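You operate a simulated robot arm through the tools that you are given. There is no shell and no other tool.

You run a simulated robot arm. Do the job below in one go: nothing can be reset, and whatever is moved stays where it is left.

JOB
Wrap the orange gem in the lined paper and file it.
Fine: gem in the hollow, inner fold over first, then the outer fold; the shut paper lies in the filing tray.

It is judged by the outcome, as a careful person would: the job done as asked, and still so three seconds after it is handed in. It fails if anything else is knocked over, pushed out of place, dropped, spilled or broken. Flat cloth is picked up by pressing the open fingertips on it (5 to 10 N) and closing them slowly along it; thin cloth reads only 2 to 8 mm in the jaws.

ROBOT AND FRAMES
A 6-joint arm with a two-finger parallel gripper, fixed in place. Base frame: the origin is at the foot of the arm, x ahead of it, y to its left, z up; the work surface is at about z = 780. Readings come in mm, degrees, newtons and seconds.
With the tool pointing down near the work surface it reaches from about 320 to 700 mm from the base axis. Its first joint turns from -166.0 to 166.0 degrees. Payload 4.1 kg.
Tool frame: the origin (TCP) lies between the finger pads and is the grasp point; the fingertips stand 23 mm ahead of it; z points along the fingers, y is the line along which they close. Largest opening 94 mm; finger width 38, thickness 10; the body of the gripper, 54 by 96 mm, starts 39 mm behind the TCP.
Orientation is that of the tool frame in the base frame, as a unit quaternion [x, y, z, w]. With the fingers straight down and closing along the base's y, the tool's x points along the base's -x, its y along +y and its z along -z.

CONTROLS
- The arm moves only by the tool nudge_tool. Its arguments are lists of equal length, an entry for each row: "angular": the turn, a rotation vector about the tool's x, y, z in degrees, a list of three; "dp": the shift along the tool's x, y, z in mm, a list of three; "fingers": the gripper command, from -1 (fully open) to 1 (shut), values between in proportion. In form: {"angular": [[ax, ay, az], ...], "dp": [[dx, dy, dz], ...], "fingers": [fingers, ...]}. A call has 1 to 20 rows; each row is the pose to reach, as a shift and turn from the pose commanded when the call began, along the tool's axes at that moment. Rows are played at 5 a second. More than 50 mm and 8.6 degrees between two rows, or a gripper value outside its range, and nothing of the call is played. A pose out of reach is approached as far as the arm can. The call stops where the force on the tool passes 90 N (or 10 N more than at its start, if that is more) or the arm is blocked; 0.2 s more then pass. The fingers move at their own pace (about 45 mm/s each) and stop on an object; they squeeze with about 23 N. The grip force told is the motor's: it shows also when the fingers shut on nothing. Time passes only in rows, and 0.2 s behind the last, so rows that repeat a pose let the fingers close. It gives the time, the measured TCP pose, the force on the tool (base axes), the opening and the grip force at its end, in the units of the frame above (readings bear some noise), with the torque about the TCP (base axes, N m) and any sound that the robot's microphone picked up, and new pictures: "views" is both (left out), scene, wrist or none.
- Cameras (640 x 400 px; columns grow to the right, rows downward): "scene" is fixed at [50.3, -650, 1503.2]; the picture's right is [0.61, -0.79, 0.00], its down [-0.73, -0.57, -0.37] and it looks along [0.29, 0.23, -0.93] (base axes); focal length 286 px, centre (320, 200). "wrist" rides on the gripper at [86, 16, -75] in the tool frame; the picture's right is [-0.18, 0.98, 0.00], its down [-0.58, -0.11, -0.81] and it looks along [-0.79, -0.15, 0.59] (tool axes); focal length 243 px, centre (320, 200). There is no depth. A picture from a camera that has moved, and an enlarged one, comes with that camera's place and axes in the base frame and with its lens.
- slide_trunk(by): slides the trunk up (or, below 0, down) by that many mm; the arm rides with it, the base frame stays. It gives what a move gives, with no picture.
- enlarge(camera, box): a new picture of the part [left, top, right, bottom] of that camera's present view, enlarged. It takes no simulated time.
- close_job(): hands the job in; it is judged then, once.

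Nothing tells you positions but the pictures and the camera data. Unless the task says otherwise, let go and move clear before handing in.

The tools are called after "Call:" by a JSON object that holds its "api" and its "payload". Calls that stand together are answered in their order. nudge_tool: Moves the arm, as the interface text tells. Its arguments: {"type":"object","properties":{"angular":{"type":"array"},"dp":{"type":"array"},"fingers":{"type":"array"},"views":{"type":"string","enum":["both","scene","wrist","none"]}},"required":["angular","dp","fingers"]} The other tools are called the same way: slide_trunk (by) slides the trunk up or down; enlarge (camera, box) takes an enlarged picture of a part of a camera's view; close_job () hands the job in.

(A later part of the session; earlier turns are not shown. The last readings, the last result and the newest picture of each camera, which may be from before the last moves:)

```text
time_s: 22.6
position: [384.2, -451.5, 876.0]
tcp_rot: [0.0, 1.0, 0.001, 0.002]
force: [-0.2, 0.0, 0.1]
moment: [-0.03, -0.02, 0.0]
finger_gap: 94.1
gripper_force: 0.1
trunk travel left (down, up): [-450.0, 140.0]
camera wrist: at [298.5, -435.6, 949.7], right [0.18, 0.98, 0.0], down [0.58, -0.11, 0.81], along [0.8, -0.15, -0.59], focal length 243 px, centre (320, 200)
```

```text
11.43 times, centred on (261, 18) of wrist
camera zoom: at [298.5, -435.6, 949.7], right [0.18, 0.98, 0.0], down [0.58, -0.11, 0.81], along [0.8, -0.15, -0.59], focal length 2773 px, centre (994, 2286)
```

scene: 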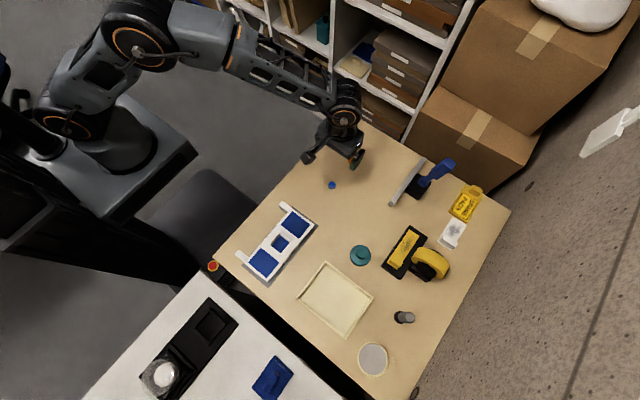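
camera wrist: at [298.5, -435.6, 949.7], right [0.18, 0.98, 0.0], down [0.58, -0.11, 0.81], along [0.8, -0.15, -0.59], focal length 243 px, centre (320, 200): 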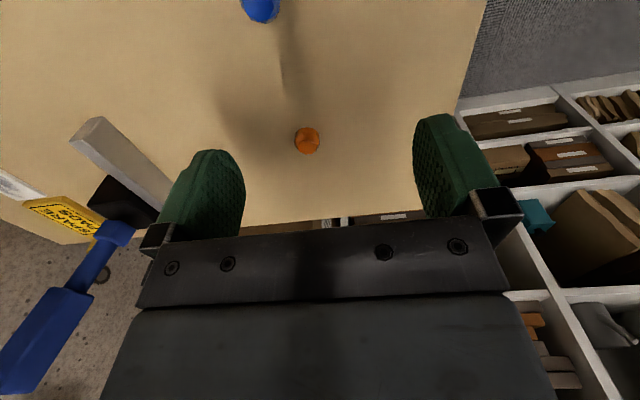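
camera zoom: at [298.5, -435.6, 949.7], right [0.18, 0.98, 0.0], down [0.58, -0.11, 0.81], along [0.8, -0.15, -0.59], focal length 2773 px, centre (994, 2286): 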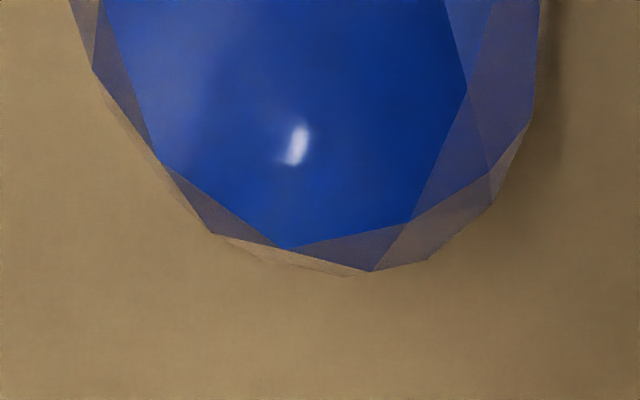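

The gem is about 20 mm across and stands roughly 12 mm high. I'll lower the open fingers around it, stopping with the fingertips a few mm above the table.

Call:
{"api": "nudge_tool", "payload": {"angular": [[0, 0, 0], [0, 0, 0], [0, 0, 0], [0, 0, 0], [0, 0, 0]], "dp": [[-15, -7, 5], [-30, -14, 12], [-44.8, -20.5, 20], [-44.8, -20.5, 30], [-44.8, -20.5, 40]], "fingers": [-1, -1, -1, -1, -1]}}

```text
time_s: 23.8
position: [427.9, -471.5, 834.7]
tcp_rot: [-0.001, 1.0, 0.002, 0.002]
force: [-0.7, -0.1, 0.2]
moment: [-0.01, -0.01, -0.01]
finger_gap: 94.1
gripper_force: 0.2
trunk travel left (down, up): [-450.0, 140.0]
camera wrist: at [343.3, -455.6, 910.3], right [0.18, 0.98, 0.0], down [0.58, -0.11, 0.81], along [0.79, -0.15, -0.59], focal length 243 px, centre (320, 200)
```

scene: 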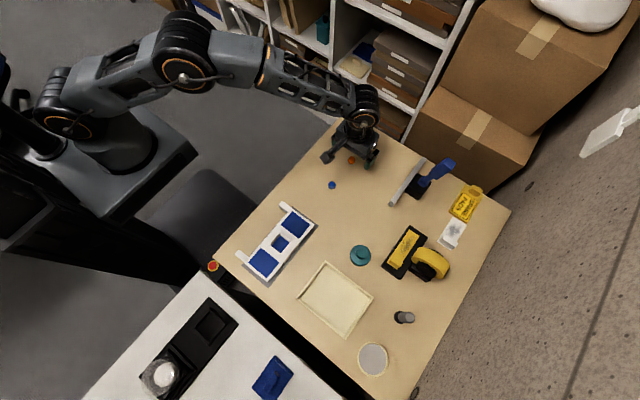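
wrist: 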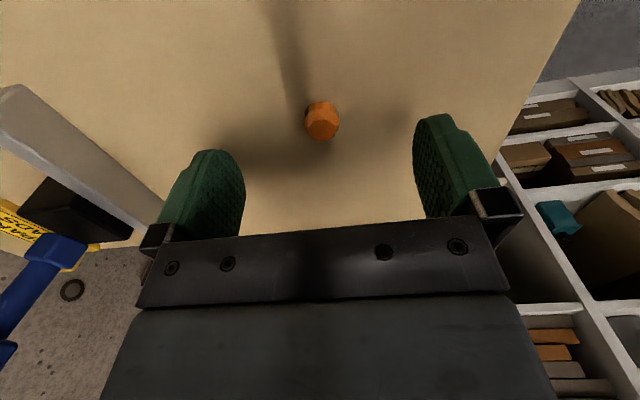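

The gem is centred between the fingers. I'll go down to grasp height, close gently and wait for the grip.

Call:
{"api": "nudge_tool", "payload": {"angular": [[0, 0, 0], [0, 0, 0], [0, 0, 0], [0, 0, 0]], "dp": [[-2, 0.5, 10], [-2, 0.5, 20], [-2, 0.5, 27], [-2, 0.5, 28.5]], "fingers": [-1, -1, -1, -1], "views": "wrist"}}

Call:
{"api": "enlarge", "payload": {"camera": "wrist", "box": [150, 60, 490, 240]}}

```text
time_s: 24.8
position: [432.0, -471.1, 805.7]
tcp_rot: [-0.001, 1.0, 0.002, 0.003]
force: [-0.1, -0.4, 0.1]
moment: [-0.01, 0.02, -0.02]
finger_gap: 93.8
gripper_force: 0.1
trunk travel left (down, up): [-450.0, 140.0]
camera wrist: at [346.2, -455.1, 881.1], right [0.18, 0.98, 0.0], down [0.58, -0.11, 0.81], along [0.79, -0.15, -0.59], focal length 243 px, centre (320, 200)
```

wrist: 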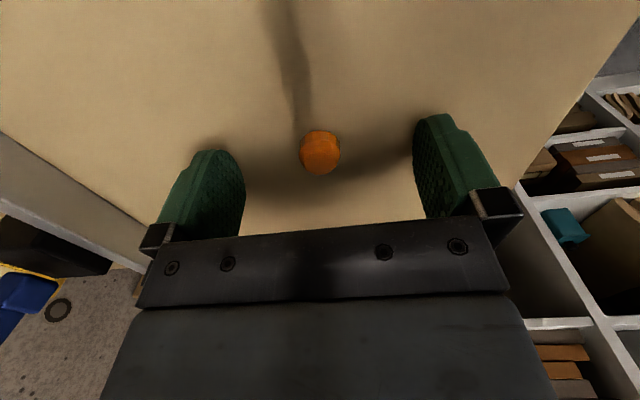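

```text
1.88 times, centred on (320, 150) of wrist
camera zoom: at [346.2, -455.1, 881.1], right [0.18, 0.98, 0.0], down [0.58, -0.11, 0.81], along [0.79, -0.15, -0.59], focal length 457 px, centre (320, 294)
```

zoom: 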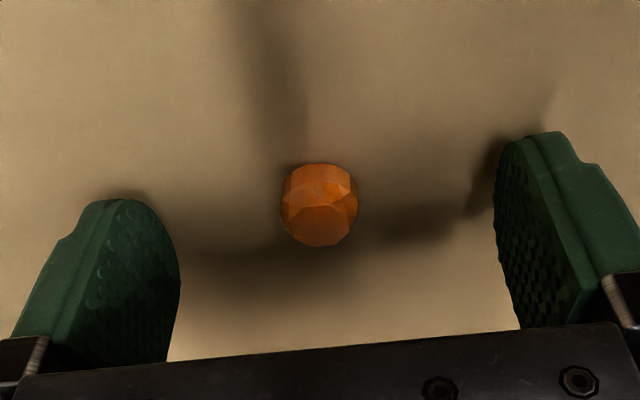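

The gem sits centred between the pads with the fingertips about 3 mm above the table. Closing now.

Call:
{"api": "nudge_tool", "payload": {"angular": [[0, 0, 0], [0, 0, 0], [0, 0, 0], [0, 0, 0], [0, 0, 0], [0, 0, 0], [0, 0, 0], [0, 0, 0]], "dp": [[0, 0, 0], [0, 0, 0], [0, 0, 0], [0, 0, 0], [0, 0, 0], [0, 0, 0], [0, 0, 0], [0, 0, 0]], "fingers": [-0.5, 0, 0.4, 1, 1, 1, 1, 1], "views": "wrist"}}

```text
time_s: 26.6
position: [432.2, -470.6, 806.0]
tcp_rot: [-0.001, 1.0, 0.0, 0.001]
force: [0.3, -0.1, 1.0]
moment: [-0.04, 0.01, 0.0]
finger_gap: 19.4
gripper_force: 22.9
trunk travel left (down, up): [-450.0, 140.0]
camera wrist: at [346.2, -455.1, 881.3], right [0.18, 0.98, 0.0], down [0.58, -0.11, 0.81], along [0.79, -0.15, -0.59], focal length 243 px, centre (320, 200)
```

wrist: 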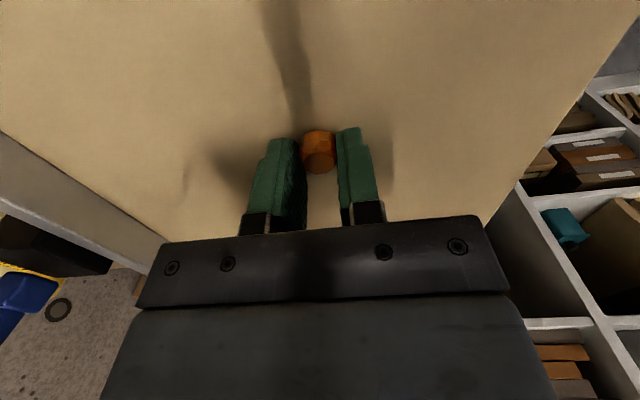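

The gem is held with a 19.4 mm gap at 22.9 N. Now I'll lift it and carry it over toward the paper, then look down at the hollow.

Call:
{"api": "nudge_tool", "payload": {"angular": [[0, 0, 0], [0, 0, 0], [0, 0, 0], [0, 0, 0], [0, 0, 0], [0, 0, 0], [0, 0, 0], [0, 0, 0], [0, 0, 0], [0, 0, 0], [0, 0, 0], [0, 0, 0], [0, 0, 0], [0, 0, 0], [0, 0, 0]], "dp": [[0, 0, -15], [0, 0, -45], [0, 0, -75], [20, 0, -94], [47, 0, -94], [74, 0, -94], [101, 0, -94], [128, 0, -94], [155, 0, -94], [182, 0, -94], [209, 0, -94], [236, 0, -94], [263, 0, -94], [293, 0, -94], [322, 0, -94]], "fingers": [1, 1, 1, 1, 1, 1, 1, 1, 1, 1, 1, 1, 1, 1, 1]}}

Call:
{"api": "enlarge", "payload": {"camera": "wrist", "box": [240, 20, 400, 180]}}

```text
time_s: 29.8
position: [109.4, -472.5, 900.2]
tcp_rot: [-0.001, 1.0, 0.001, 0.002]
force: [0.7, 0.9, -0.7]
moment: [0.0, 0.02, 0.0]
finger_gap: 19.7
gripper_force: 23.5
trunk travel left (down, up): [-450.0, 140.0]
camera wrist: at [23.9, -456.4, 976.1], right [0.18, 0.98, 0.0], down [0.58, -0.11, 0.81], along [0.79, -0.15, -0.59], focal length 243 px, centre (320, 200)
```

scene: 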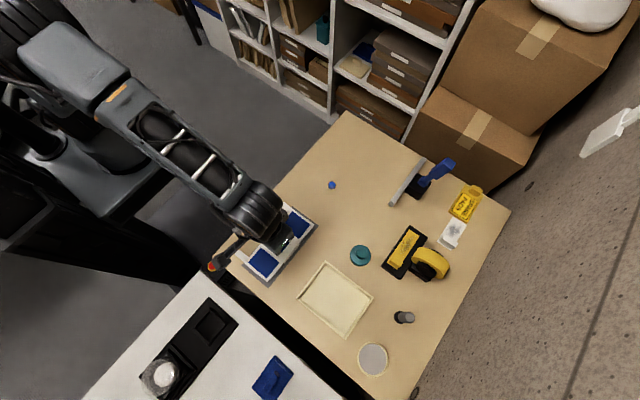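
wrist: 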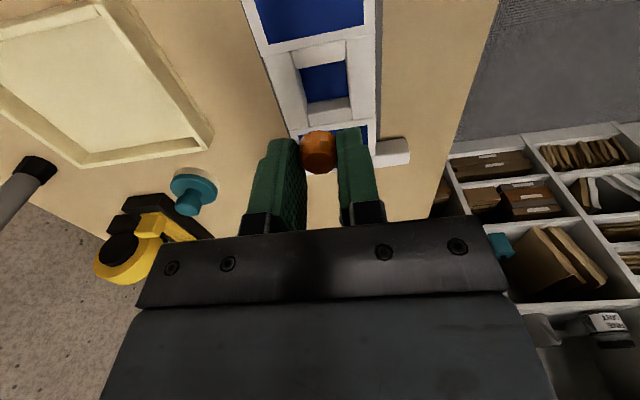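

```text
2.50 times, centred on (320, 100) of wrist
camera zoom: at [23.9, -456.4, 976.1], right [0.18, 0.98, 0.0], down [0.58, -0.11, 0.81], along [0.79, -0.15, -0.59], focal length 606 px, centre (320, 450)
```

zoom: 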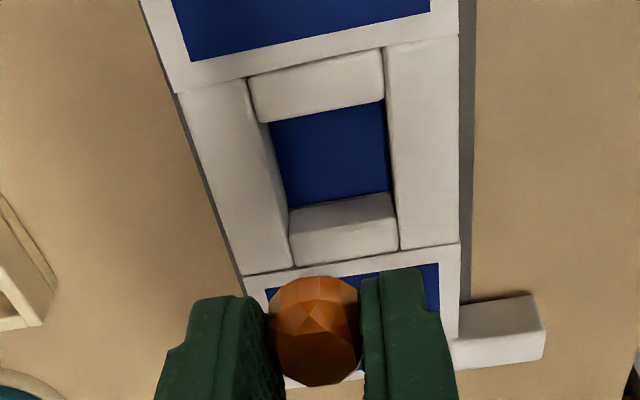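

The hollow measures about 33 × 33 mm, centred near (118.5, −469.5), with its rim around z 798–801. I'll descend above it with the gem, leaving clearance, and check alignment.

Call:
{"api": "nudge_tool", "payload": {"angular": [[0, 0, 0], [0, 0, 0], [0, 0, 0], [0, 0, 0], [0, 0, 0], [0, 0, 0]], "dp": [[-8.6, 3, 12], [-8.6, 3, 26], [-8.6, 3, 40], [-8.6, 3, 54], [-8.6, 3, 66], [-8.6, 3, 68]], "fingers": [1, 1, 1, 1, 1, 1], "views": "wrist"}}

Call:
{"api": "enlarge", "payload": {"camera": "wrist", "box": [230, 80, 410, 220]}}

Call:
{"api": "enlarge", "payload": {"camera": "scene", "box": [230, 200, 330, 290]}}

```text
time_s: 31.2
position: [117.6, -468.4, 832.4]
tcp_rot: [-0.001, 1.0, 0.0, 0.001]
force: [-0.3, -0.4, -0.6]
moment: [-0.02, 0.02, 0.05]
finger_gap: 19.6
gripper_force: 23.1
trunk travel left (down, up): [-450.0, 140.0]
camera wrist: at [32.0, -453.1, 906.5], right [0.18, 0.98, 0.0], down [0.58, -0.11, 0.81], along [0.79, -0.15, -0.59], focal length 243 px, centre (320, 200)
```

wrist: 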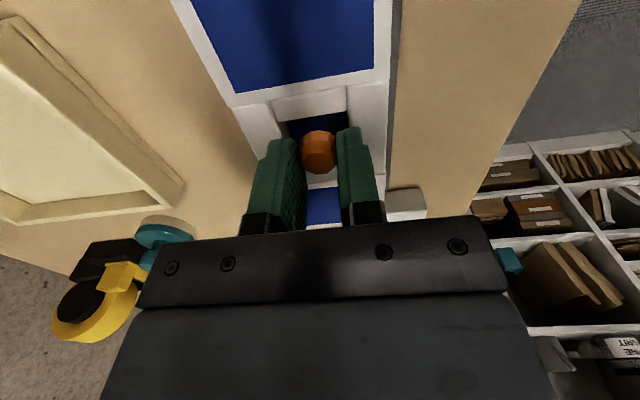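

```text
2.86 times, centred on (320, 150) of wrist
camera zoom: at [32.0, -453.1, 906.5], right [0.18, 0.98, 0.0], down [0.58, -0.11, 0.81], along [0.79, -0.15, -0.59], focal length 693 px, centre (320, 343)
```

zoom: 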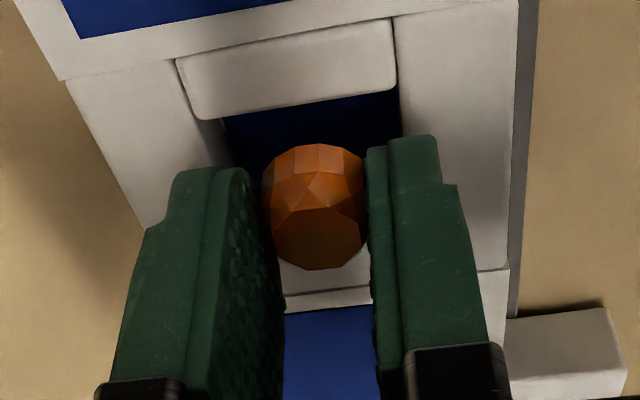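

```text
4.44 times, centred on (280, 245) of scene
camera zoom: at [50.3, -650.0, 1503.2], right [0.61, -0.79, 0.0], down [-0.73, -0.57, -0.37], along [0.29, 0.23, -0.93], focal length 1271 px, centre (498, 0)
```

zoom: 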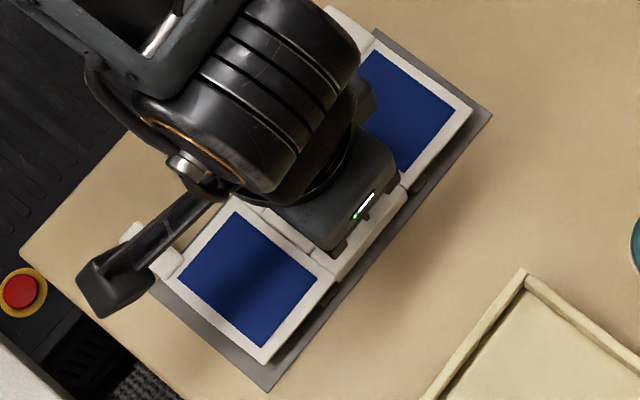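

The gem is centred over the hollow with the fingertips about 8 mm above the rim. I'll go 4 mm lower and check the force.

Call:
{"api": "nudge_tool", "payload": {"angular": [[0, 0, 0], [0, 0, 0], [0, 0, 0]], "dp": [[-0.5, -0.5, 2], [-1, -1, 4], [-1, -1, 5]], "fingers": [1, 1, 1], "views": "wrist"}}

Call:
{"api": "enlarge", "payload": {"camera": "wrist", "box": [230, 80, 410, 220]}}

```text
time_s: 32.0
position: [118.3, -469.5, 825.2]
tcp_rot: [-0.001, 1.0, 0.002, 0.002]
force: [0.4, 0.2, -0.2]
moment: [-0.01, 0.0, -0.01]
finger_gap: 19.5
gripper_force: 23.3
trunk travel left (down, up): [-450.0, 140.0]
camera wrist: at [32.9, -453.9, 901.3], right [0.18, 0.98, 0.0], down [0.58, -0.11, 0.81], along [0.79, -0.15, -0.59], focal length 243 px, centre (320, 200)
```

wrist: 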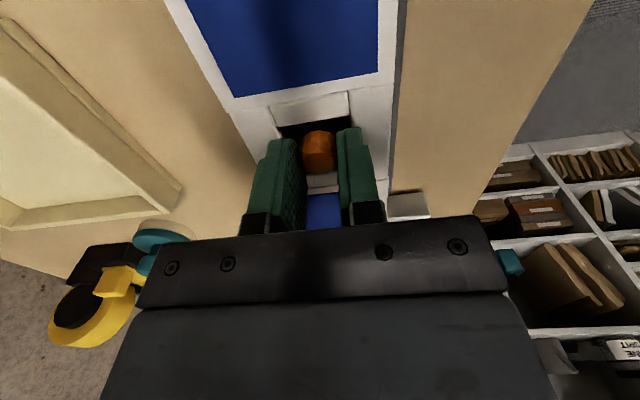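

```text
2.86 times, centred on (320, 150) of wrist
camera zoom: at [32.9, -453.9, 901.3], right [0.18, 0.98, 0.0], down [0.58, -0.11, 0.81], along [0.79, -0.15, -0.59], focal length 693 px, centre (320, 343)
```

zoom: 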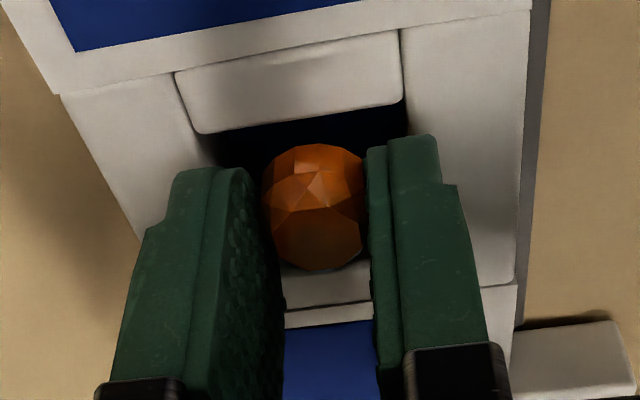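

No contact yet, and the gem is squarely over the hollow. I'll release it by opening slowly a little.

Call:
{"api": "nudge_tool", "payload": {"angular": [[0, 0, 0], [0, 0, 0], [0, 0, 0], [0, 0, 0], [0, 0, 0], [0, 0, 0], [0, 0, 0]], "dp": [[0, 0, 0], [0, 0, 0], [0, 0, 0], [0, 0, 0], [0, 0, 0], [0, 0, 0], [0, 0, 0]], "fingers": [0.58, 0.55, 0.52, 0.48, 0.44, 0.35, 0.3], "views": "wrist"}}

Call:
{"api": "enlarge", "payload": {"camera": "wrist", "box": [230, 80, 410, 220]}}

```text
time_s: 33.6
position: [118.2, -469.4, 827.5]
tcp_rot: [-0.001, 1.0, 0.002, 0.002]
force: [-1.4, 0.9, 1.2]
moment: [0.02, -0.04, 0.0]
finger_gap: 32.6
gripper_force: 0.0
trunk travel left (down, up): [-450.0, 140.0]
camera wrist: at [32.8, -453.9, 901.3], right [0.18, 0.98, 0.0], down [0.58, -0.11, 0.81], along [0.79, -0.15, -0.59], focal length 243 px, centre (320, 200)
```

wrist: 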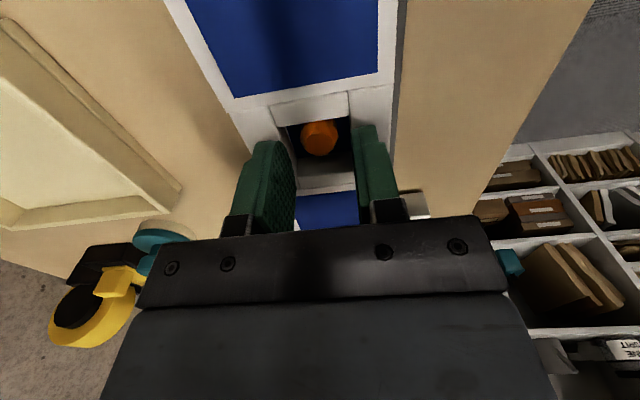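

```text
2.86 times, centred on (320, 150) of wrist
camera zoom: at [32.8, -453.9, 901.3], right [0.18, 0.98, 0.0], down [0.58, -0.11, 0.81], along [0.79, -0.15, -0.59], focal length 693 px, centre (320, 343)
```

zoom: 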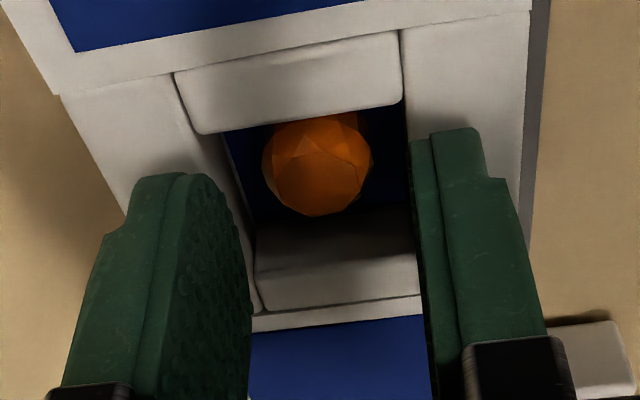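

The gem is lying in the hollow. I'll lift clear and swing the camera around to the +y (robot) side to study the tabs and hinges.

Call:
{"api": "nudge_tool", "payload": {"angular": [[0, 0, 0], [0, 0, 0], [0, 0, 7.5], [0, 0, 15], [0, 0, 22.5], [0, 0, 30], [0, 0, 37.5], [0, 0, 45], [0, 0, 52.5], [0, 0, 60], [0, 0, 67.5], [0, 0, 75], [0, 0, 82.5], [0, 0, 90]], "dp": [[0, 0, -15], [0, 0, -35], [0, 5, -50], [0, 10, -60], [1, 15, -70], [1, 20, -70], [1, 25, -70], [1, 30, -70], [2, 35, -70], [2, 40, -70], [2, 43, -70], [3, 46, -70], [3, 49, -70], [3, 50, -70]], "fingers": [0.3, 0, -0.5, -1, -1, -1, -1, -1, -1, -1, -1, -1, -1, -1]}}

Call:
{"api": "enlarge", "payload": {"camera": "wrist", "box": [200, 60, 440, 210]}}

```text
time_s: 36.6
position: [113.8, -420.2, 895.7]
tcp_rot: [0.707, 0.707, 0.002, 0.0]
force: [-0.4, -1.0, -0.3]
moment: [0.02, -0.01, 0.01]
finger_gap: 94.0
gripper_force: 0.0
trunk travel left (down, up): [-450.0, 140.0]
camera wrist: at [133.0, -334.2, 972.1], right [0.98, -0.18, 0.0], down [-0.11, -0.58, 0.8], along [-0.15, -0.79, -0.59], focal length 243 px, centre (320, 200)
```

scene: 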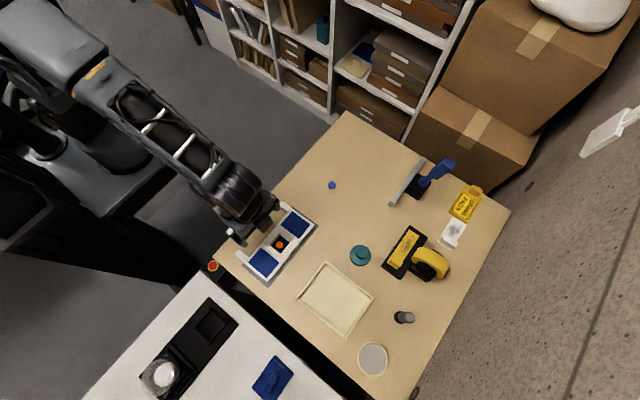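
wrist: 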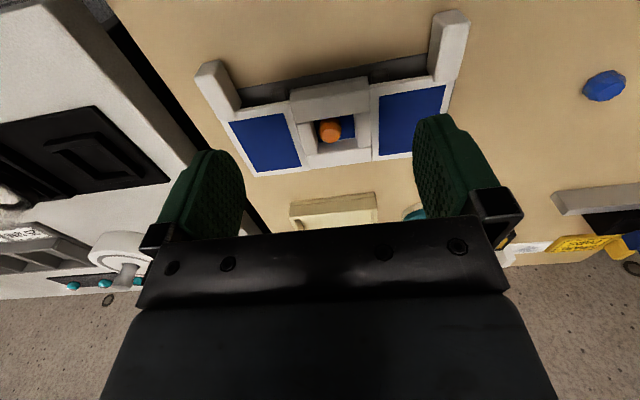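

```text
2.67 times, centred on (320, 135) of wrist
camera zoom: at [133.0, -334.2, 972.1], right [0.98, -0.18, 0.0], down [-0.11, -0.58, 0.8], along [-0.15, -0.79, -0.59], focal length 647 px, centre (320, 373)
```

zoom: 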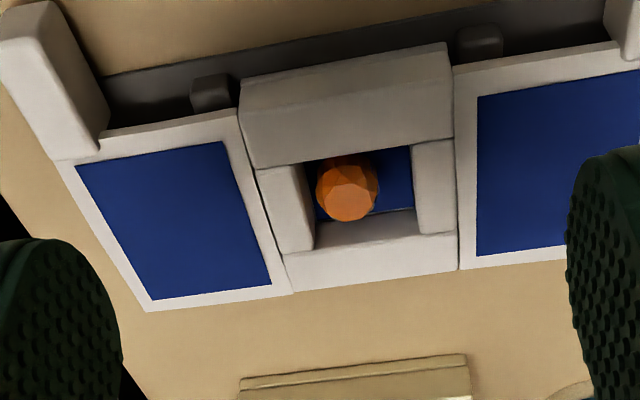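

From this side I can see both tabs and both hinge edges. I'll zoom in on each hinge and tab to compare their heights.

Call:
{"api": "enlarge", "payload": {"camera": "wrist", "box": [265, 80, 313, 115]}}

Call:
{"api": "enlarge", "payload": {"camera": "wrist", "box": [350, 65, 398, 100]}}

Call:
{"api": "enlarge", "payload": {"camera": "wrist", "box": [185, 50, 265, 120]}}

Call:
{"api": "enlarge", "payload": {"camera": "wrist", "box": [400, 0, 480, 100]}}

Call:
{"api": "enlarge", "payload": {"camera": "wrist", "box": [295, 140, 395, 190]}}

```text
11.43 times, centred on (289, 98) of wrist
camera zoom: at [133.0, -334.2, 972.1], right [0.98, -0.18, 0.0], down [-0.11, -0.58, 0.8], along [-0.15, -0.79, -0.59], focal length 2773 px, centre (674, 1371)
```

zoom: 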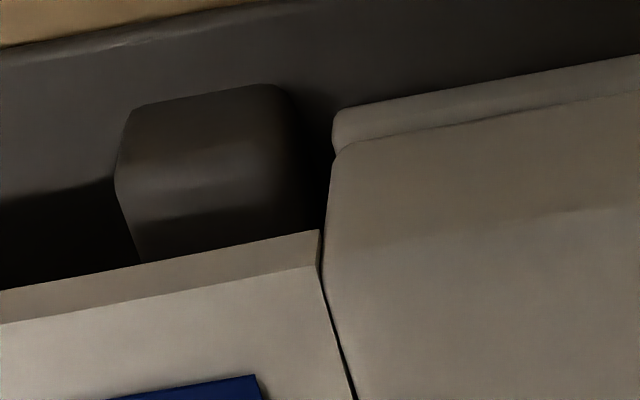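

```text
11.43 times, centred on (374, 82) of wrist
camera zoom: at [133.0, -334.2, 972.1], right [0.98, -0.18, 0.0], down [-0.11, -0.58, 0.8], along [-0.15, -0.79, -0.59], focal length 2773 px, centre (-297, 1543)
```

zoom: 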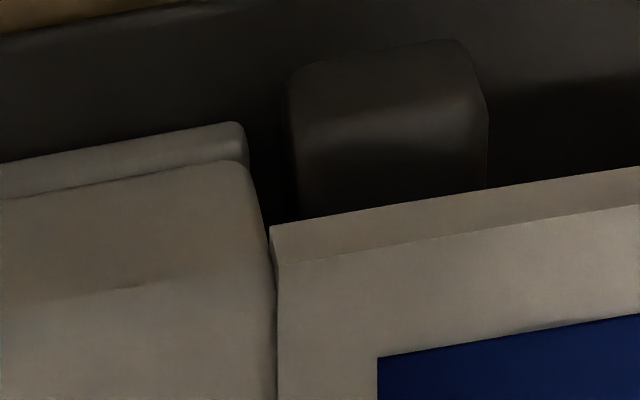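

```text
5.71 times, centred on (225, 85) of wrist
camera zoom: at [133.0, -334.2, 972.1], right [0.98, -0.18, 0.0], down [-0.11, -0.58, 0.8], along [-0.15, -0.79, -0.59], focal length 1386 px, centre (863, 857)
```

zoom: 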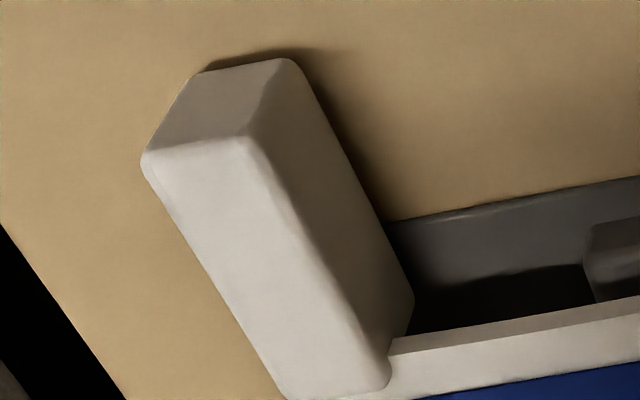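

```text
4.00 times, centred on (440, 50) of wrist
camera zoom: at [133.0, -334.2, 972.1], right [0.98, -0.18, 0.0], down [-0.11, -0.58, 0.8], along [-0.15, -0.79, -0.59], focal length 970 px, centre (-160, 800)
```

zoom: 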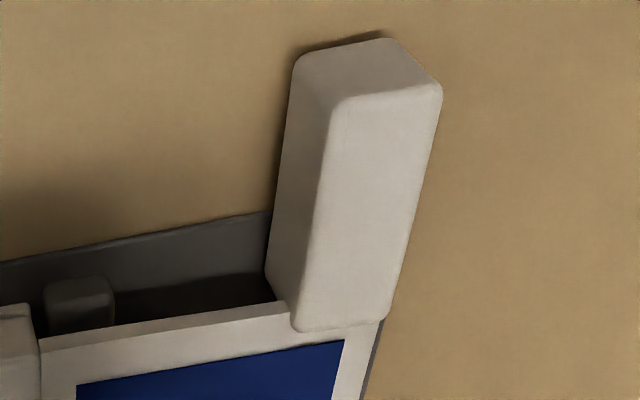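

```text
6.40 times, centred on (345, 165) of wrist
camera zoom: at [133.0, -334.2, 972.1], right [0.98, -0.18, 0.0], down [-0.11, -0.58, 0.8], along [-0.15, -0.79, -0.59], focal length 1553 px, centre (160, 424)
```

zoom: 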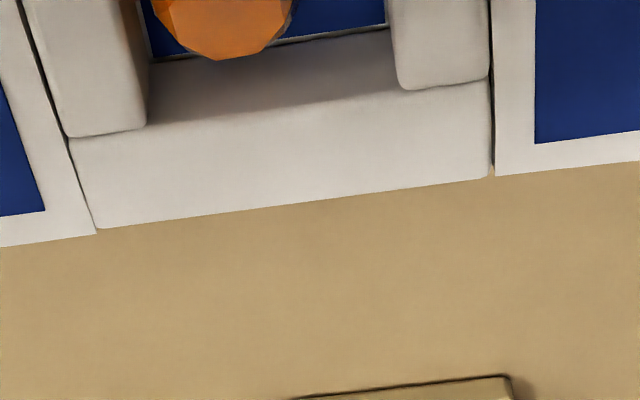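

The flaps look nearly identical from here, so I want a lower view along the hinges. I'll narrow the fingers, tilt outward and go lower on the robot side, staying clear of the tabs.

Call:
{"api": "nudge_tool", "payload": {"angular": [[0, 0, 0], [0, -5, 0], [0, -10, 0], [0, -15, 0], [0, -20, 0], [0, -24, 0], [0, -24, 0]], "dp": [[12, -4, 6], [24, -8, 16], [32, -10.8, 28], [32, -10.8, 40], [32, -10.8, 52], [32, -10.8, 64], [32, -10.8, 69]], "fingers": [-0.5, -0.277, -0.277, -0.277, -0.277, -0.277, -0.277], "views": "wrist"}}

Call:
{"api": "enlarge", "payload": {"camera": "wrist", "box": [200, 40, 440, 200]}}

```text
time_s: 38.2
position: [100.6, -389.8, 837.0]
tcp_rot: [0.695, 0.692, -0.145, 0.128]
force: [0.7, 0.6, -0.7]
moment: [-0.01, -0.02, 0.02]
finger_gap: 60.2
gripper_force: 0.1
out of reach, approached as far as the arm can: row 6, 7
trunk travel left (down, up): [-450.0, 140.0]
camera wrist: at [118.8, -281.7, 874.1], right [0.98, -0.18, 0.05], down [-0.09, -0.23, 0.97], along [-0.16, -0.96, -0.24], focal length 243 px, centre (320, 200)
```

wrist: 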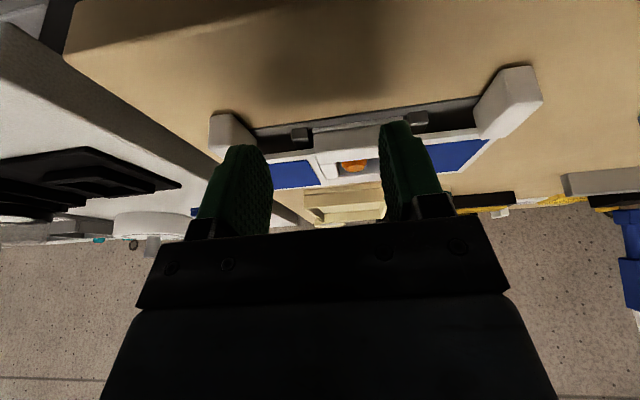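

```text
2.50 times, centred on (320, 120) of wrist
camera zoom: at [118.8, -281.7, 874.1], right [0.98, -0.18, 0.05], down [-0.09, -0.23, 0.97], along [-0.16, -0.96, -0.24], focal length 606 px, centre (320, 400)
```

zoom: 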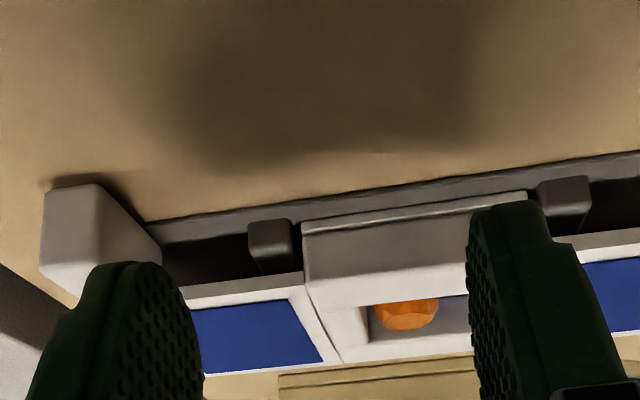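

Only the −x hinge is visible; the right finger hides the other one. I'll back off slightly from the limit and shift +x to see both hinges at once.

Call:
{"api": "nudge_tool", "payload": {"angular": [[0, 0.5, 0], [0, 1, 0], [0, 1, 0]], "dp": [[0, 8, 0], [0, 16, 0], [0, 20, 0]], "fingers": [-0.277, -0.35, -0.4], "views": "wrist"}}

Call:
{"api": "enlarge", "payload": {"camera": "wrist", "box": [250, 90, 390, 190]}}

```text
time_s: 39.0
position: [120.3, -387.7, 838.1]
tcp_rot: [0.693, 0.693, -0.138, 0.141]
force: [1.0, -0.4, -0.3]
moment: [0.0, 0.01, -0.01]
finger_gap: 65.9
gripper_force: 0.1
trunk travel left (down, up): [-450.0, 140.0]
camera wrist: at [137.4, -280.9, 873.4], right [0.98, -0.17, 0.07], down [-0.11, -0.22, 0.97], along [-0.15, -0.96, -0.24], focal length 243 px, centre (320, 200)
```

wrist: 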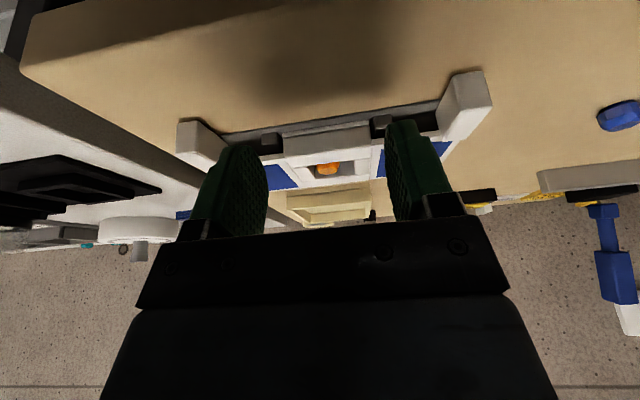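

```text
4.00 times, centred on (320, 140) of wrist
camera zoom: at [137.4, -280.9, 873.4], right [0.98, -0.17, 0.07], down [-0.11, -0.22, 0.97], along [-0.15, -0.96, -0.24], focal length 970 px, centre (320, 440)
```

zoom: 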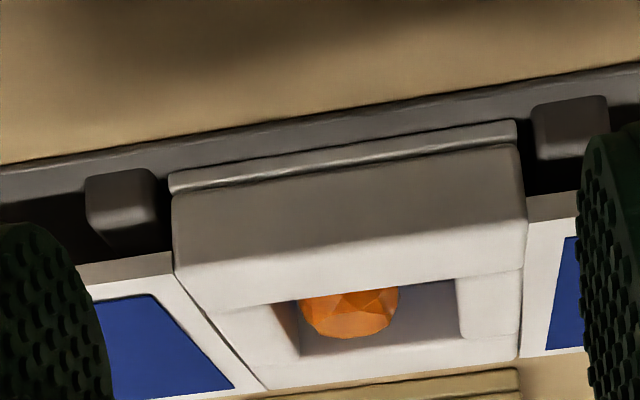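

Call:
{"api": "enlarge", "payload": {"camera": "wrist", "box": [270, 138, 302, 190]}}

Call:
{"api": "enlarge", "payload": {"camera": "wrist", "box": [355, 118, 387, 180]}}

Call:
{"api": "enlarge", "payload": {"camera": "wrist", "box": [165, 100, 265, 190]}}

Call:
{"api": "enlarge", "payload": {"camera": "wrist", "box": [410, 50, 510, 190]}}

```text
7.69 times, centred on (286, 164) of wrist
camera zoom: at [137.4, -280.9, 873.4], right [0.98, -0.17, 0.07], down [-0.11, -0.22, 0.97], along [-0.15, -0.96, -0.24], focal length 1866 px, centre (582, 477)
```

zoom: 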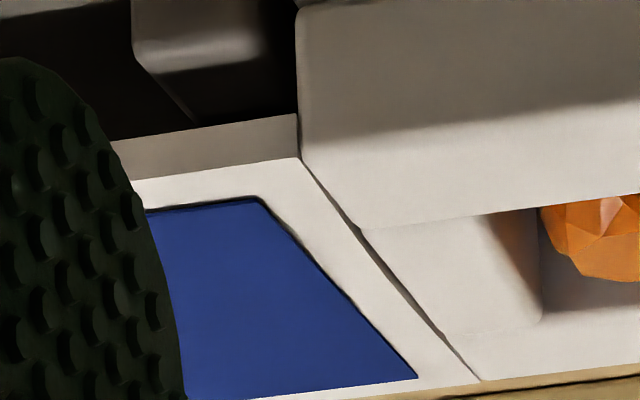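

```text
6.45 times, centred on (371, 149) of wrist
camera zoom: at [137.4, -280.9, 873.4], right [0.98, -0.17, 0.07], down [-0.11, -0.22, 0.97], along [-0.15, -0.96, -0.24], focal length 1565 px, centre (-9, 529)
```

zoom: 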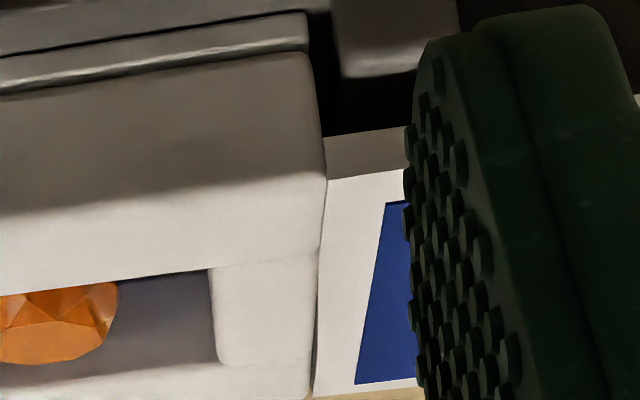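

```text
4.44 times, centred on (215, 145) of wrist
camera zoom: at [137.4, -280.9, 873.4], right [0.98, -0.17, 0.07], down [-0.11, -0.22, 0.97], along [-0.15, -0.96, -0.24], focal length 1078 px, centre (787, 444)
```

zoom: 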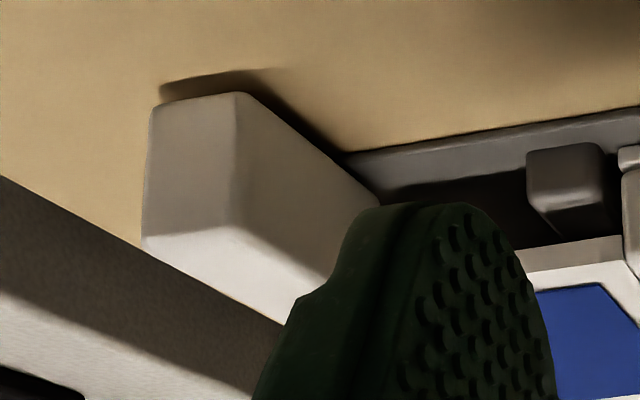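

```text
2.86 times, centred on (460, 120) of wrist
camera zoom: at [137.4, -280.9, 873.4], right [0.98, -0.17, 0.07], down [-0.11, -0.22, 0.97], along [-0.15, -0.96, -0.24], focal length 693 px, centre (-80, 429)
```

zoom: 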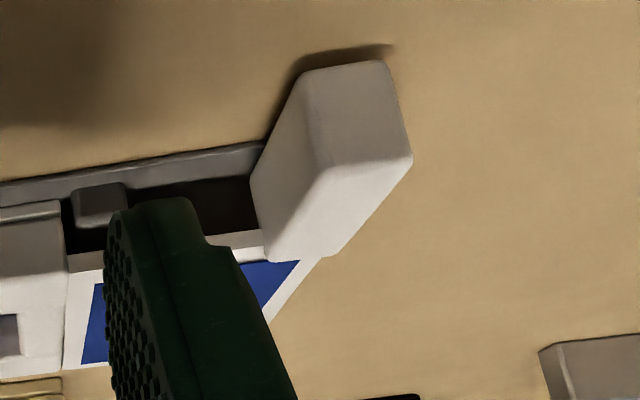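

Measured carefully, both flaps and tabs are identical in height, so only the hinge axis can tell inner from outer. I'll go above the +x tab (about x 200, y −415) to lift it slightly and watch how it pivots.

Call:
{"api": "nudge_tool", "payload": {"angular": [[0, 3, 0], [0, 7, 0], [0, 11, 0], [0, 15, 0], [0, 19, 0], [0.2, 22.8, 0], [0.2, 22.8, 0]], "dp": [[-7, 0, -16], [-13.6, 8, -32.3], [-18, 25, -31], [-24, 45, -29], [-30, 62, -27], [-34, 75, -25], [-35.7, 80, -23]], "fingers": [-0.4, -0.4, -0.4, -0.4, -0.4, -0.4, -0.4]}}

Call:
{"api": "enlarge", "payload": {"camera": "wrist", "box": [220, 40, 420, 220]}}

```text
time_s: 40.6
position: [201.2, -411.8, 872.5]
tcp_rot: [0.707, 0.707, 0.001, 0.001]
force: [-0.7, 0.3, -0.8]
moment: [-0.01, 0.02, -0.03]
finger_gap: 66.0
gripper_force: 0.0
out of reach, approached as far as the arm can: row 1
trunk travel left (down, up): [-450.0, 140.0]
camera wrist: at [217.3, -326.2, 947.8], right [0.98, -0.18, 0.0], down [-0.11, -0.58, 0.81], along [-0.15, -0.79, -0.59], focal length 243 px, centre (320, 200)
```

scene: 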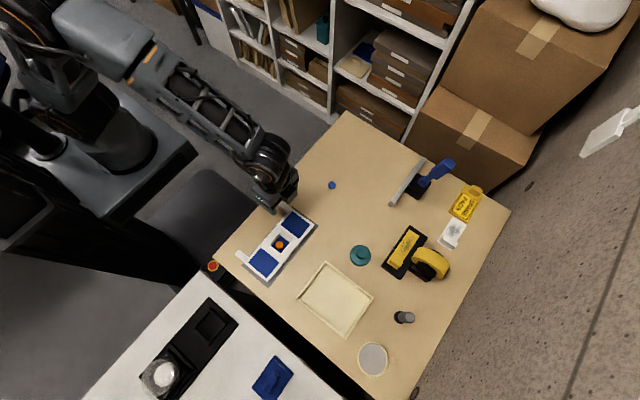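
wrist: 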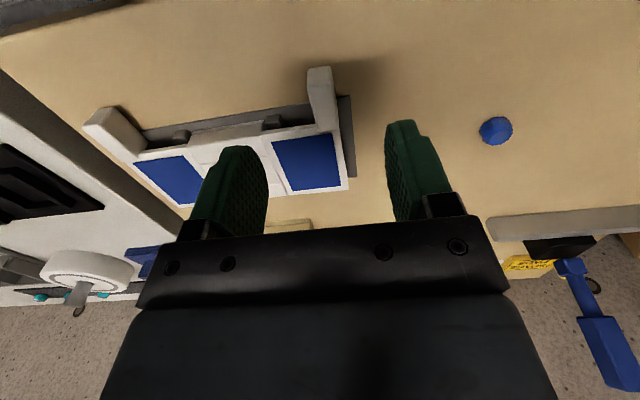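

```text
2.22 times, centred on (320, 130) of wrist
camera zoom: at [217.3, -326.2, 947.8], right [0.98, -0.18, 0.0], down [-0.11, -0.58, 0.81], along [-0.15, -0.79, -0.59], focal length 539 px, centre (320, 356)
```

zoom: 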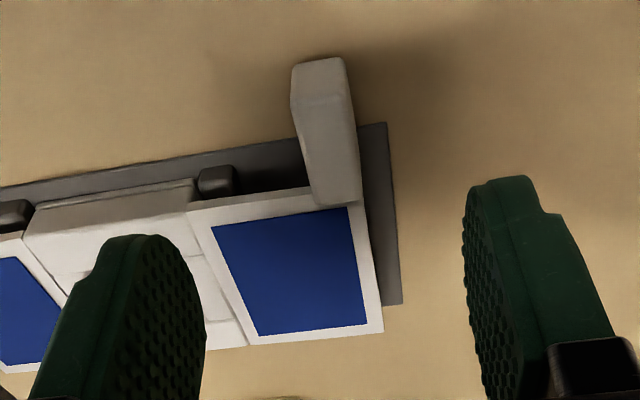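

The +x tab is centred near x 202, y −436 to −402, z 786–805. I'll narrow the fingers to 38 mm to clear the small post and lower around the tab.

Call:
{"api": "nudge_tool", "payload": {"angular": [[0, 0, 0], [0, 0, 0], [0, 0, 0], [0, 0, 0], [0, 0, 0]], "dp": [[-0.5, 0.8, 5], [-0.5, 0.8, 15], [-0.5, 0.8, 27], [-0.5, 0.8, 37], [-0.5, 0.8, 41]], "fingers": [0.191, 0.191, 0.191, 0.191, 0.191], "views": "wrist"}}

Call:
{"api": "enlarge", "payload": {"camera": "wrist", "box": [220, 80, 420, 220]}}

```text
time_s: 41.8
position: [199.4, -412.7, 830.9]
tcp_rot: [0.707, 0.708, 0.001, 0.0]
force: [-0.9, -0.1, -0.2]
moment: [0.03, 0.02, -0.01]
finger_gap: 37.8
gripper_force: 0.1
trunk travel left (down, up): [-450.0, 140.0]
camera wrist: at [218.0, -327.0, 906.9], right [0.98, -0.18, 0.0], down [-0.11, -0.58, 0.81], along [-0.15, -0.79, -0.59], focal length 243 px, centre (320, 200)
```

wrist: 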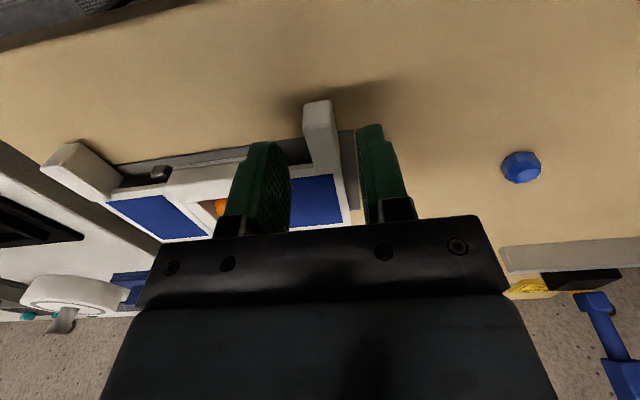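

```text
2.86 times, centred on (320, 150) of wrist
camera zoom: at [218.0, -327.0, 906.9], right [0.98, -0.18, 0.0], down [-0.11, -0.58, 0.81], along [-0.15, -0.79, -0.59], focal length 693 px, centre (320, 343)
```

zoom: 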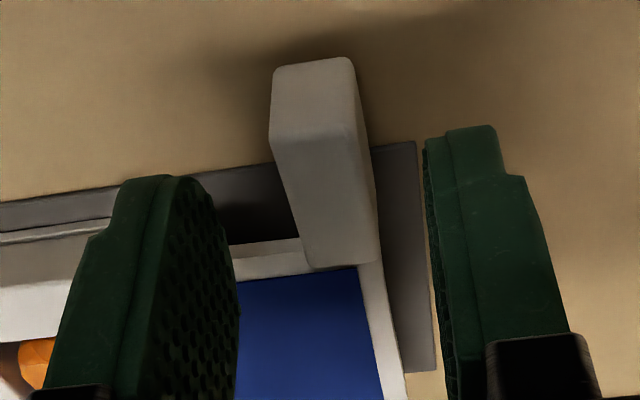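

The tab sits between the fingers, roughly centred. I'll go down to grip height and close on it.

Call:
{"api": "nudge_tool", "payload": {"angular": [[0, 0, 0], [0, 0, 0], [0, 0, 0], [0, 0, 0], [0, 0, 0], [0, 0, 0], [0, 0, 0]], "dp": [[0, 0.5, 8], [0, 0.8, 15], [0, 0.8, 19], [0, 0.8, 19], [0, 0.8, 19], [0, 0.8, 19], [0, 0.8, 19]], "fingers": [0.191, 0.191, 0.191, 0.4, 0.6, 0.7, 1], "views": "wrist"}}

Call:
{"api": "enlarge", "payload": {"camera": "wrist", "box": [220, 80, 420, 220]}}

```text
time_s: 43.4
position: [201.1, -413.1, 811.8]
tcp_rot: [0.707, 0.708, 0.001, 0.0]
force: [-1.0, 0.1, 0.2]
moment: [-0.04, 0.0, -0.05]
finger_gap: 14.3
gripper_force: 22.9
trunk travel left (down, up): [-450.0, 140.0]
camera wrist: at [218.6, -327.3, 887.5], right [0.98, -0.18, 0.0], down [-0.11, -0.58, 0.81], along [-0.15, -0.79, -0.59], focal length 243 px, centre (320, 200)
```

wrist: 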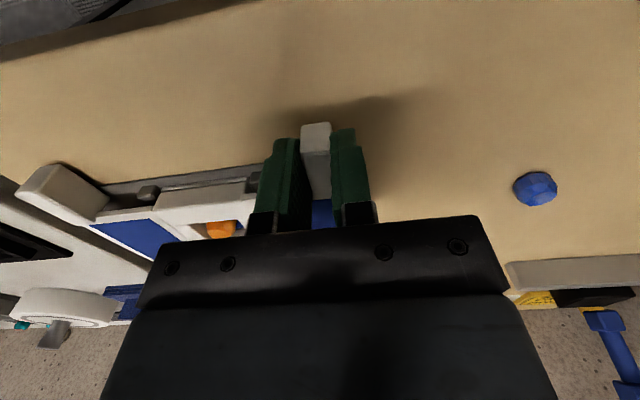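

```text
2.86 times, centred on (320, 150) of wrist
camera zoom: at [218.6, -327.3, 887.5], right [0.98, -0.18, 0.0], down [-0.11, -0.58, 0.81], along [-0.15, -0.79, -0.59], focal length 693 px, centre (320, 343)
```

zoom: 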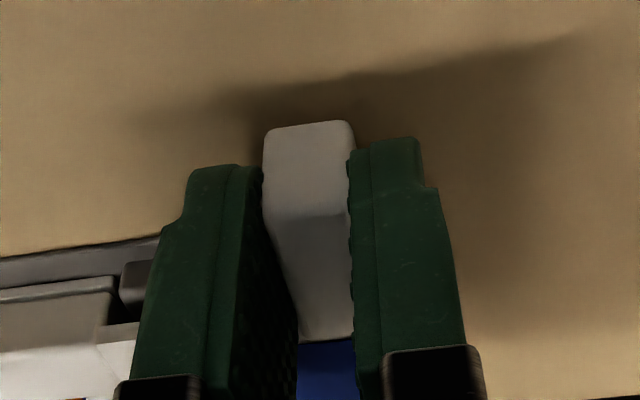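

The tab is held firmly at 14.3 mm with hardly any side force. Now I'll lift it through a small 15° arc about the hinge at x≈149.5 and check the forces.

Call:
{"api": "nudge_tool", "payload": {"angular": [[-2.5, 0, 0], [-5, 0, 0], [-7.5, 0, 0], [-10, 0, 0], [-12.5, 0, 0], [-15, 0, 0], [-15, 0, 0]], "dp": [[0, -0.6, -2.3], [0, -1.2, -4.6], [0, -2, -6.8], [0, -2.9, -9], [0, -3.8, -11.2], [0, -4.9, -13.3], [0, -4.9, -13.3]], "fingers": [1, 1, 1, 1, 1, 1, 1]}}

Call:
{"api": "enlarge", "payload": {"camera": "scene", "box": [230, 195, 326, 290]}}

Call:
{"api": "enlarge", "payload": {"camera": "wrist", "box": [200, 80, 400, 240]}}

```text
time_s: 45.0
position: [197.8, -413.4, 825.4]
tcp_rot: [0.7, 0.702, 0.092, 0.093]
force: [0.2, -0.1, 0.2]
moment: [0.0, -0.01, -0.05]
finger_gap: 14.1
gripper_force: 22.3
trunk travel left (down, up): [-450.0, 140.0]
camera wrist: at [194.2, -327.6, 902.2], right [0.95, -0.18, 0.26], down [-0.31, -0.58, 0.75], along [0.01, -0.79, -0.61], focal length 243 px, centre (320, 200)
```

scene: 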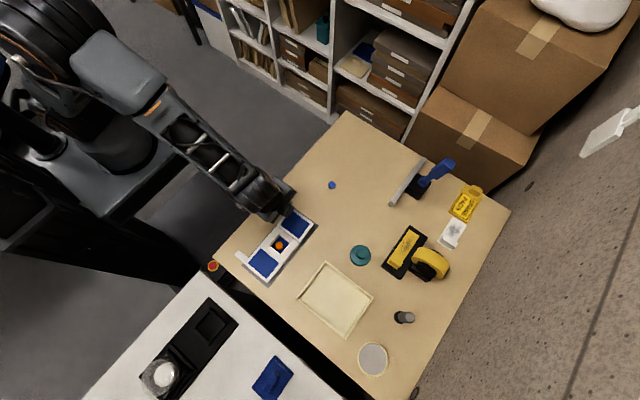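
wrist: 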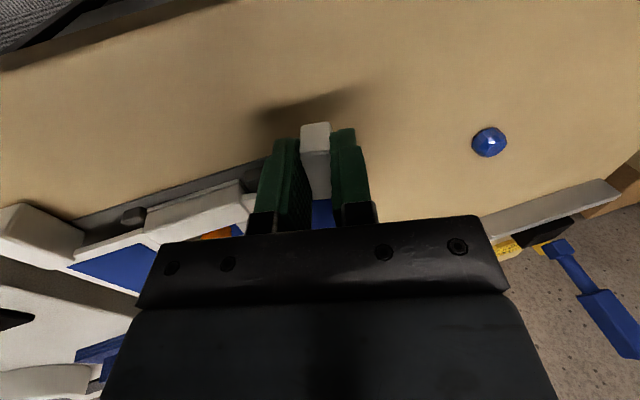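

```text
4.21 times, centred on (278, 242) of scene
camera zoom: at [50.3, -650.0, 1503.2], right [0.61, -0.79, 0.0], down [-0.73, -0.57, -0.37], along [0.29, 0.23, -0.93], focal length 1204 px, centre (497, 21)
```

zoom: 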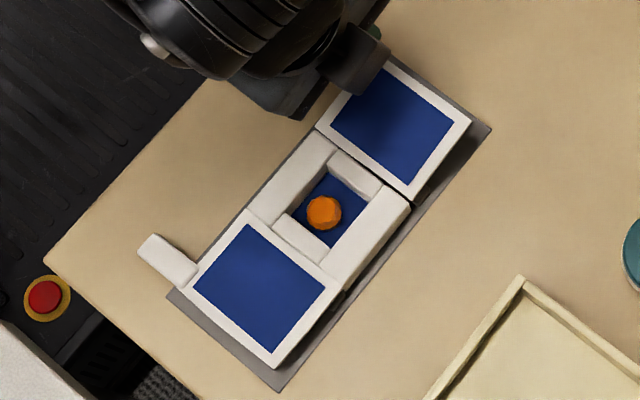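

```text
2.50 times, centred on (300, 160) of wrist
camera zoom: at [194.2, -327.6, 902.2], right [0.95, -0.18, 0.26], down [-0.31, -0.58, 0.75], along [0.01, -0.79, -0.61], focal length 606 px, centre (370, 300)
```

zoom: 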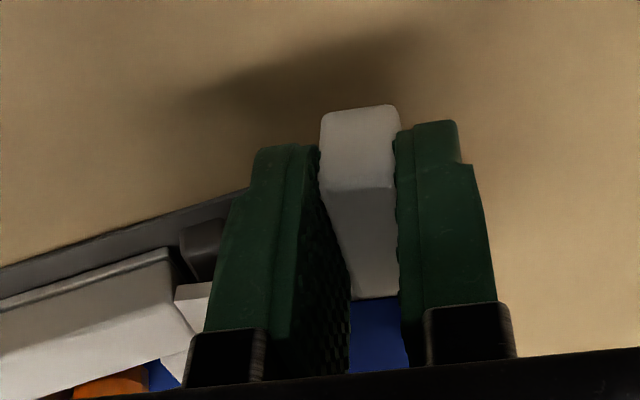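

The flap rose 15° with practically no force, so the hinge estimate is good. I'll continue the same arc to 45°.

Call:
{"api": "nudge_tool", "payload": {"angular": [[-4, 0, 0], [-8, 0, 0], [-12, 0, 0], [-16, 0, 0], [-20, 0, 0], [-25, 0, 0], [-30, 0, 0], [-30, 0, 0]], "dp": [[0, -0.95, -3.7], [0, -2.2, -7.3], [0, -3.6, -10.8], [0, -5.3, -14.2], [0, -7.2, -17.5], [0, -10, -21.3], [0, -13, -25], [0, -13, -25]], "fingers": [1, 1, 1, 1, 1, 1, 1, 1]}}

Call:
{"api": "enlarge", "payload": {"camera": "scene", "box": [230, 185, 326, 290]}}

Call:
{"api": "enlarge", "payload": {"camera": "wrist", "box": [150, 80, 400, 260]}}

```text
time_s: 46.8
position: [178.8, -413.6, 847.4]
tcp_rot: [0.652, 0.654, 0.272, 0.271]
force: [5.2, 0.5, 0.8]
moment: [0.01, -0.17, 0.13]
finger_gap: 14.0
gripper_force: 23.1
trunk travel left (down, up): [-450.0, 140.0]
camera wrist: at [138.9, -326.5, 912.0], right [0.69, -0.18, 0.7], down [-0.65, -0.58, 0.49], along [0.32, -0.79, -0.52], focal length 243 px, centre (320, 200)
```

scene: 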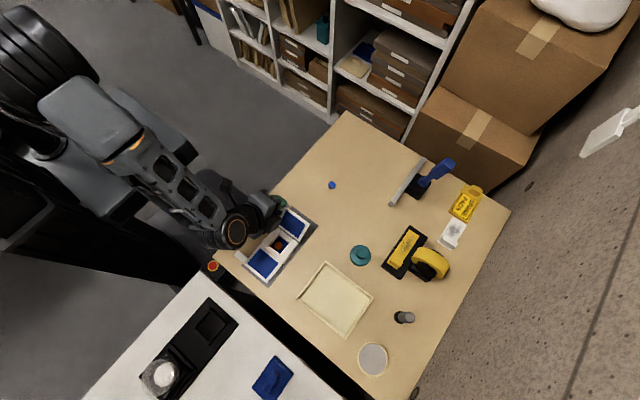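
wrist: 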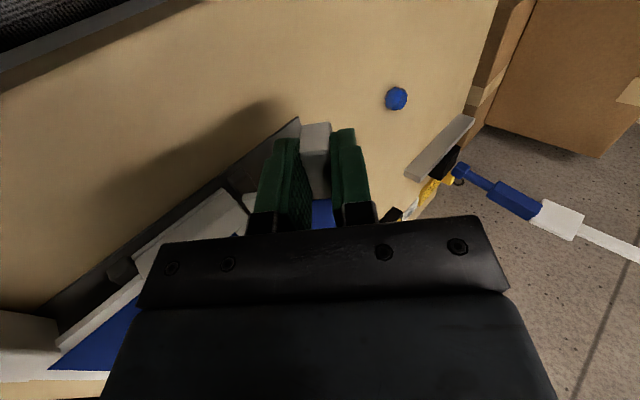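

```text
3.81 times, centred on (278, 238) of scene
camera zoom: at [50.3, -650.0, 1503.2], right [0.61, -0.79, 0.0], down [-0.73, -0.57, -0.37], along [0.29, 0.23, -0.93], focal length 1089 px, centre (480, 57)
```

zoom: 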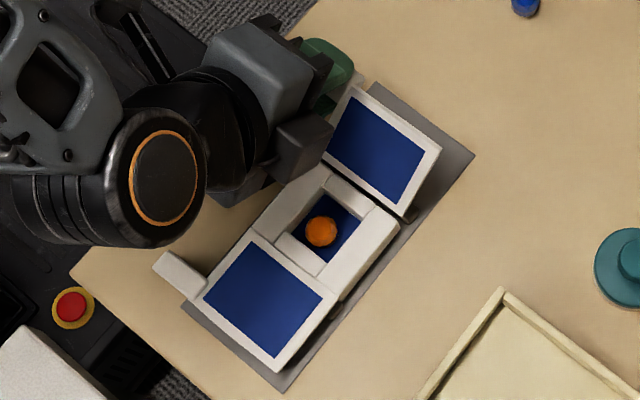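

```text
2.22 times, centred on (275, 170) of wrist
camera zoom: at [138.9, -326.5, 912.0], right [0.69, -0.18, 0.7], down [-0.65, -0.58, 0.49], along [0.32, -0.79, -0.52], focal length 539 px, centre (420, 267)
```

zoom: 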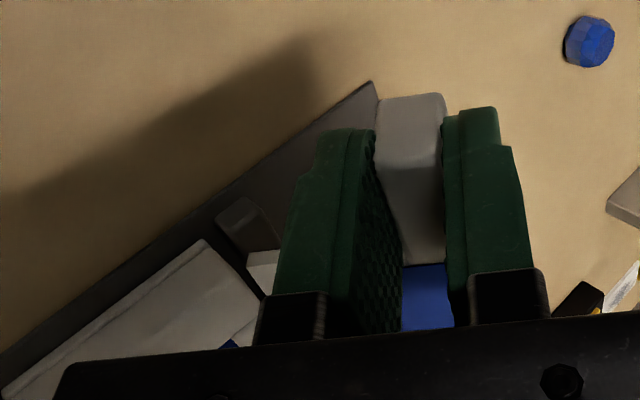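

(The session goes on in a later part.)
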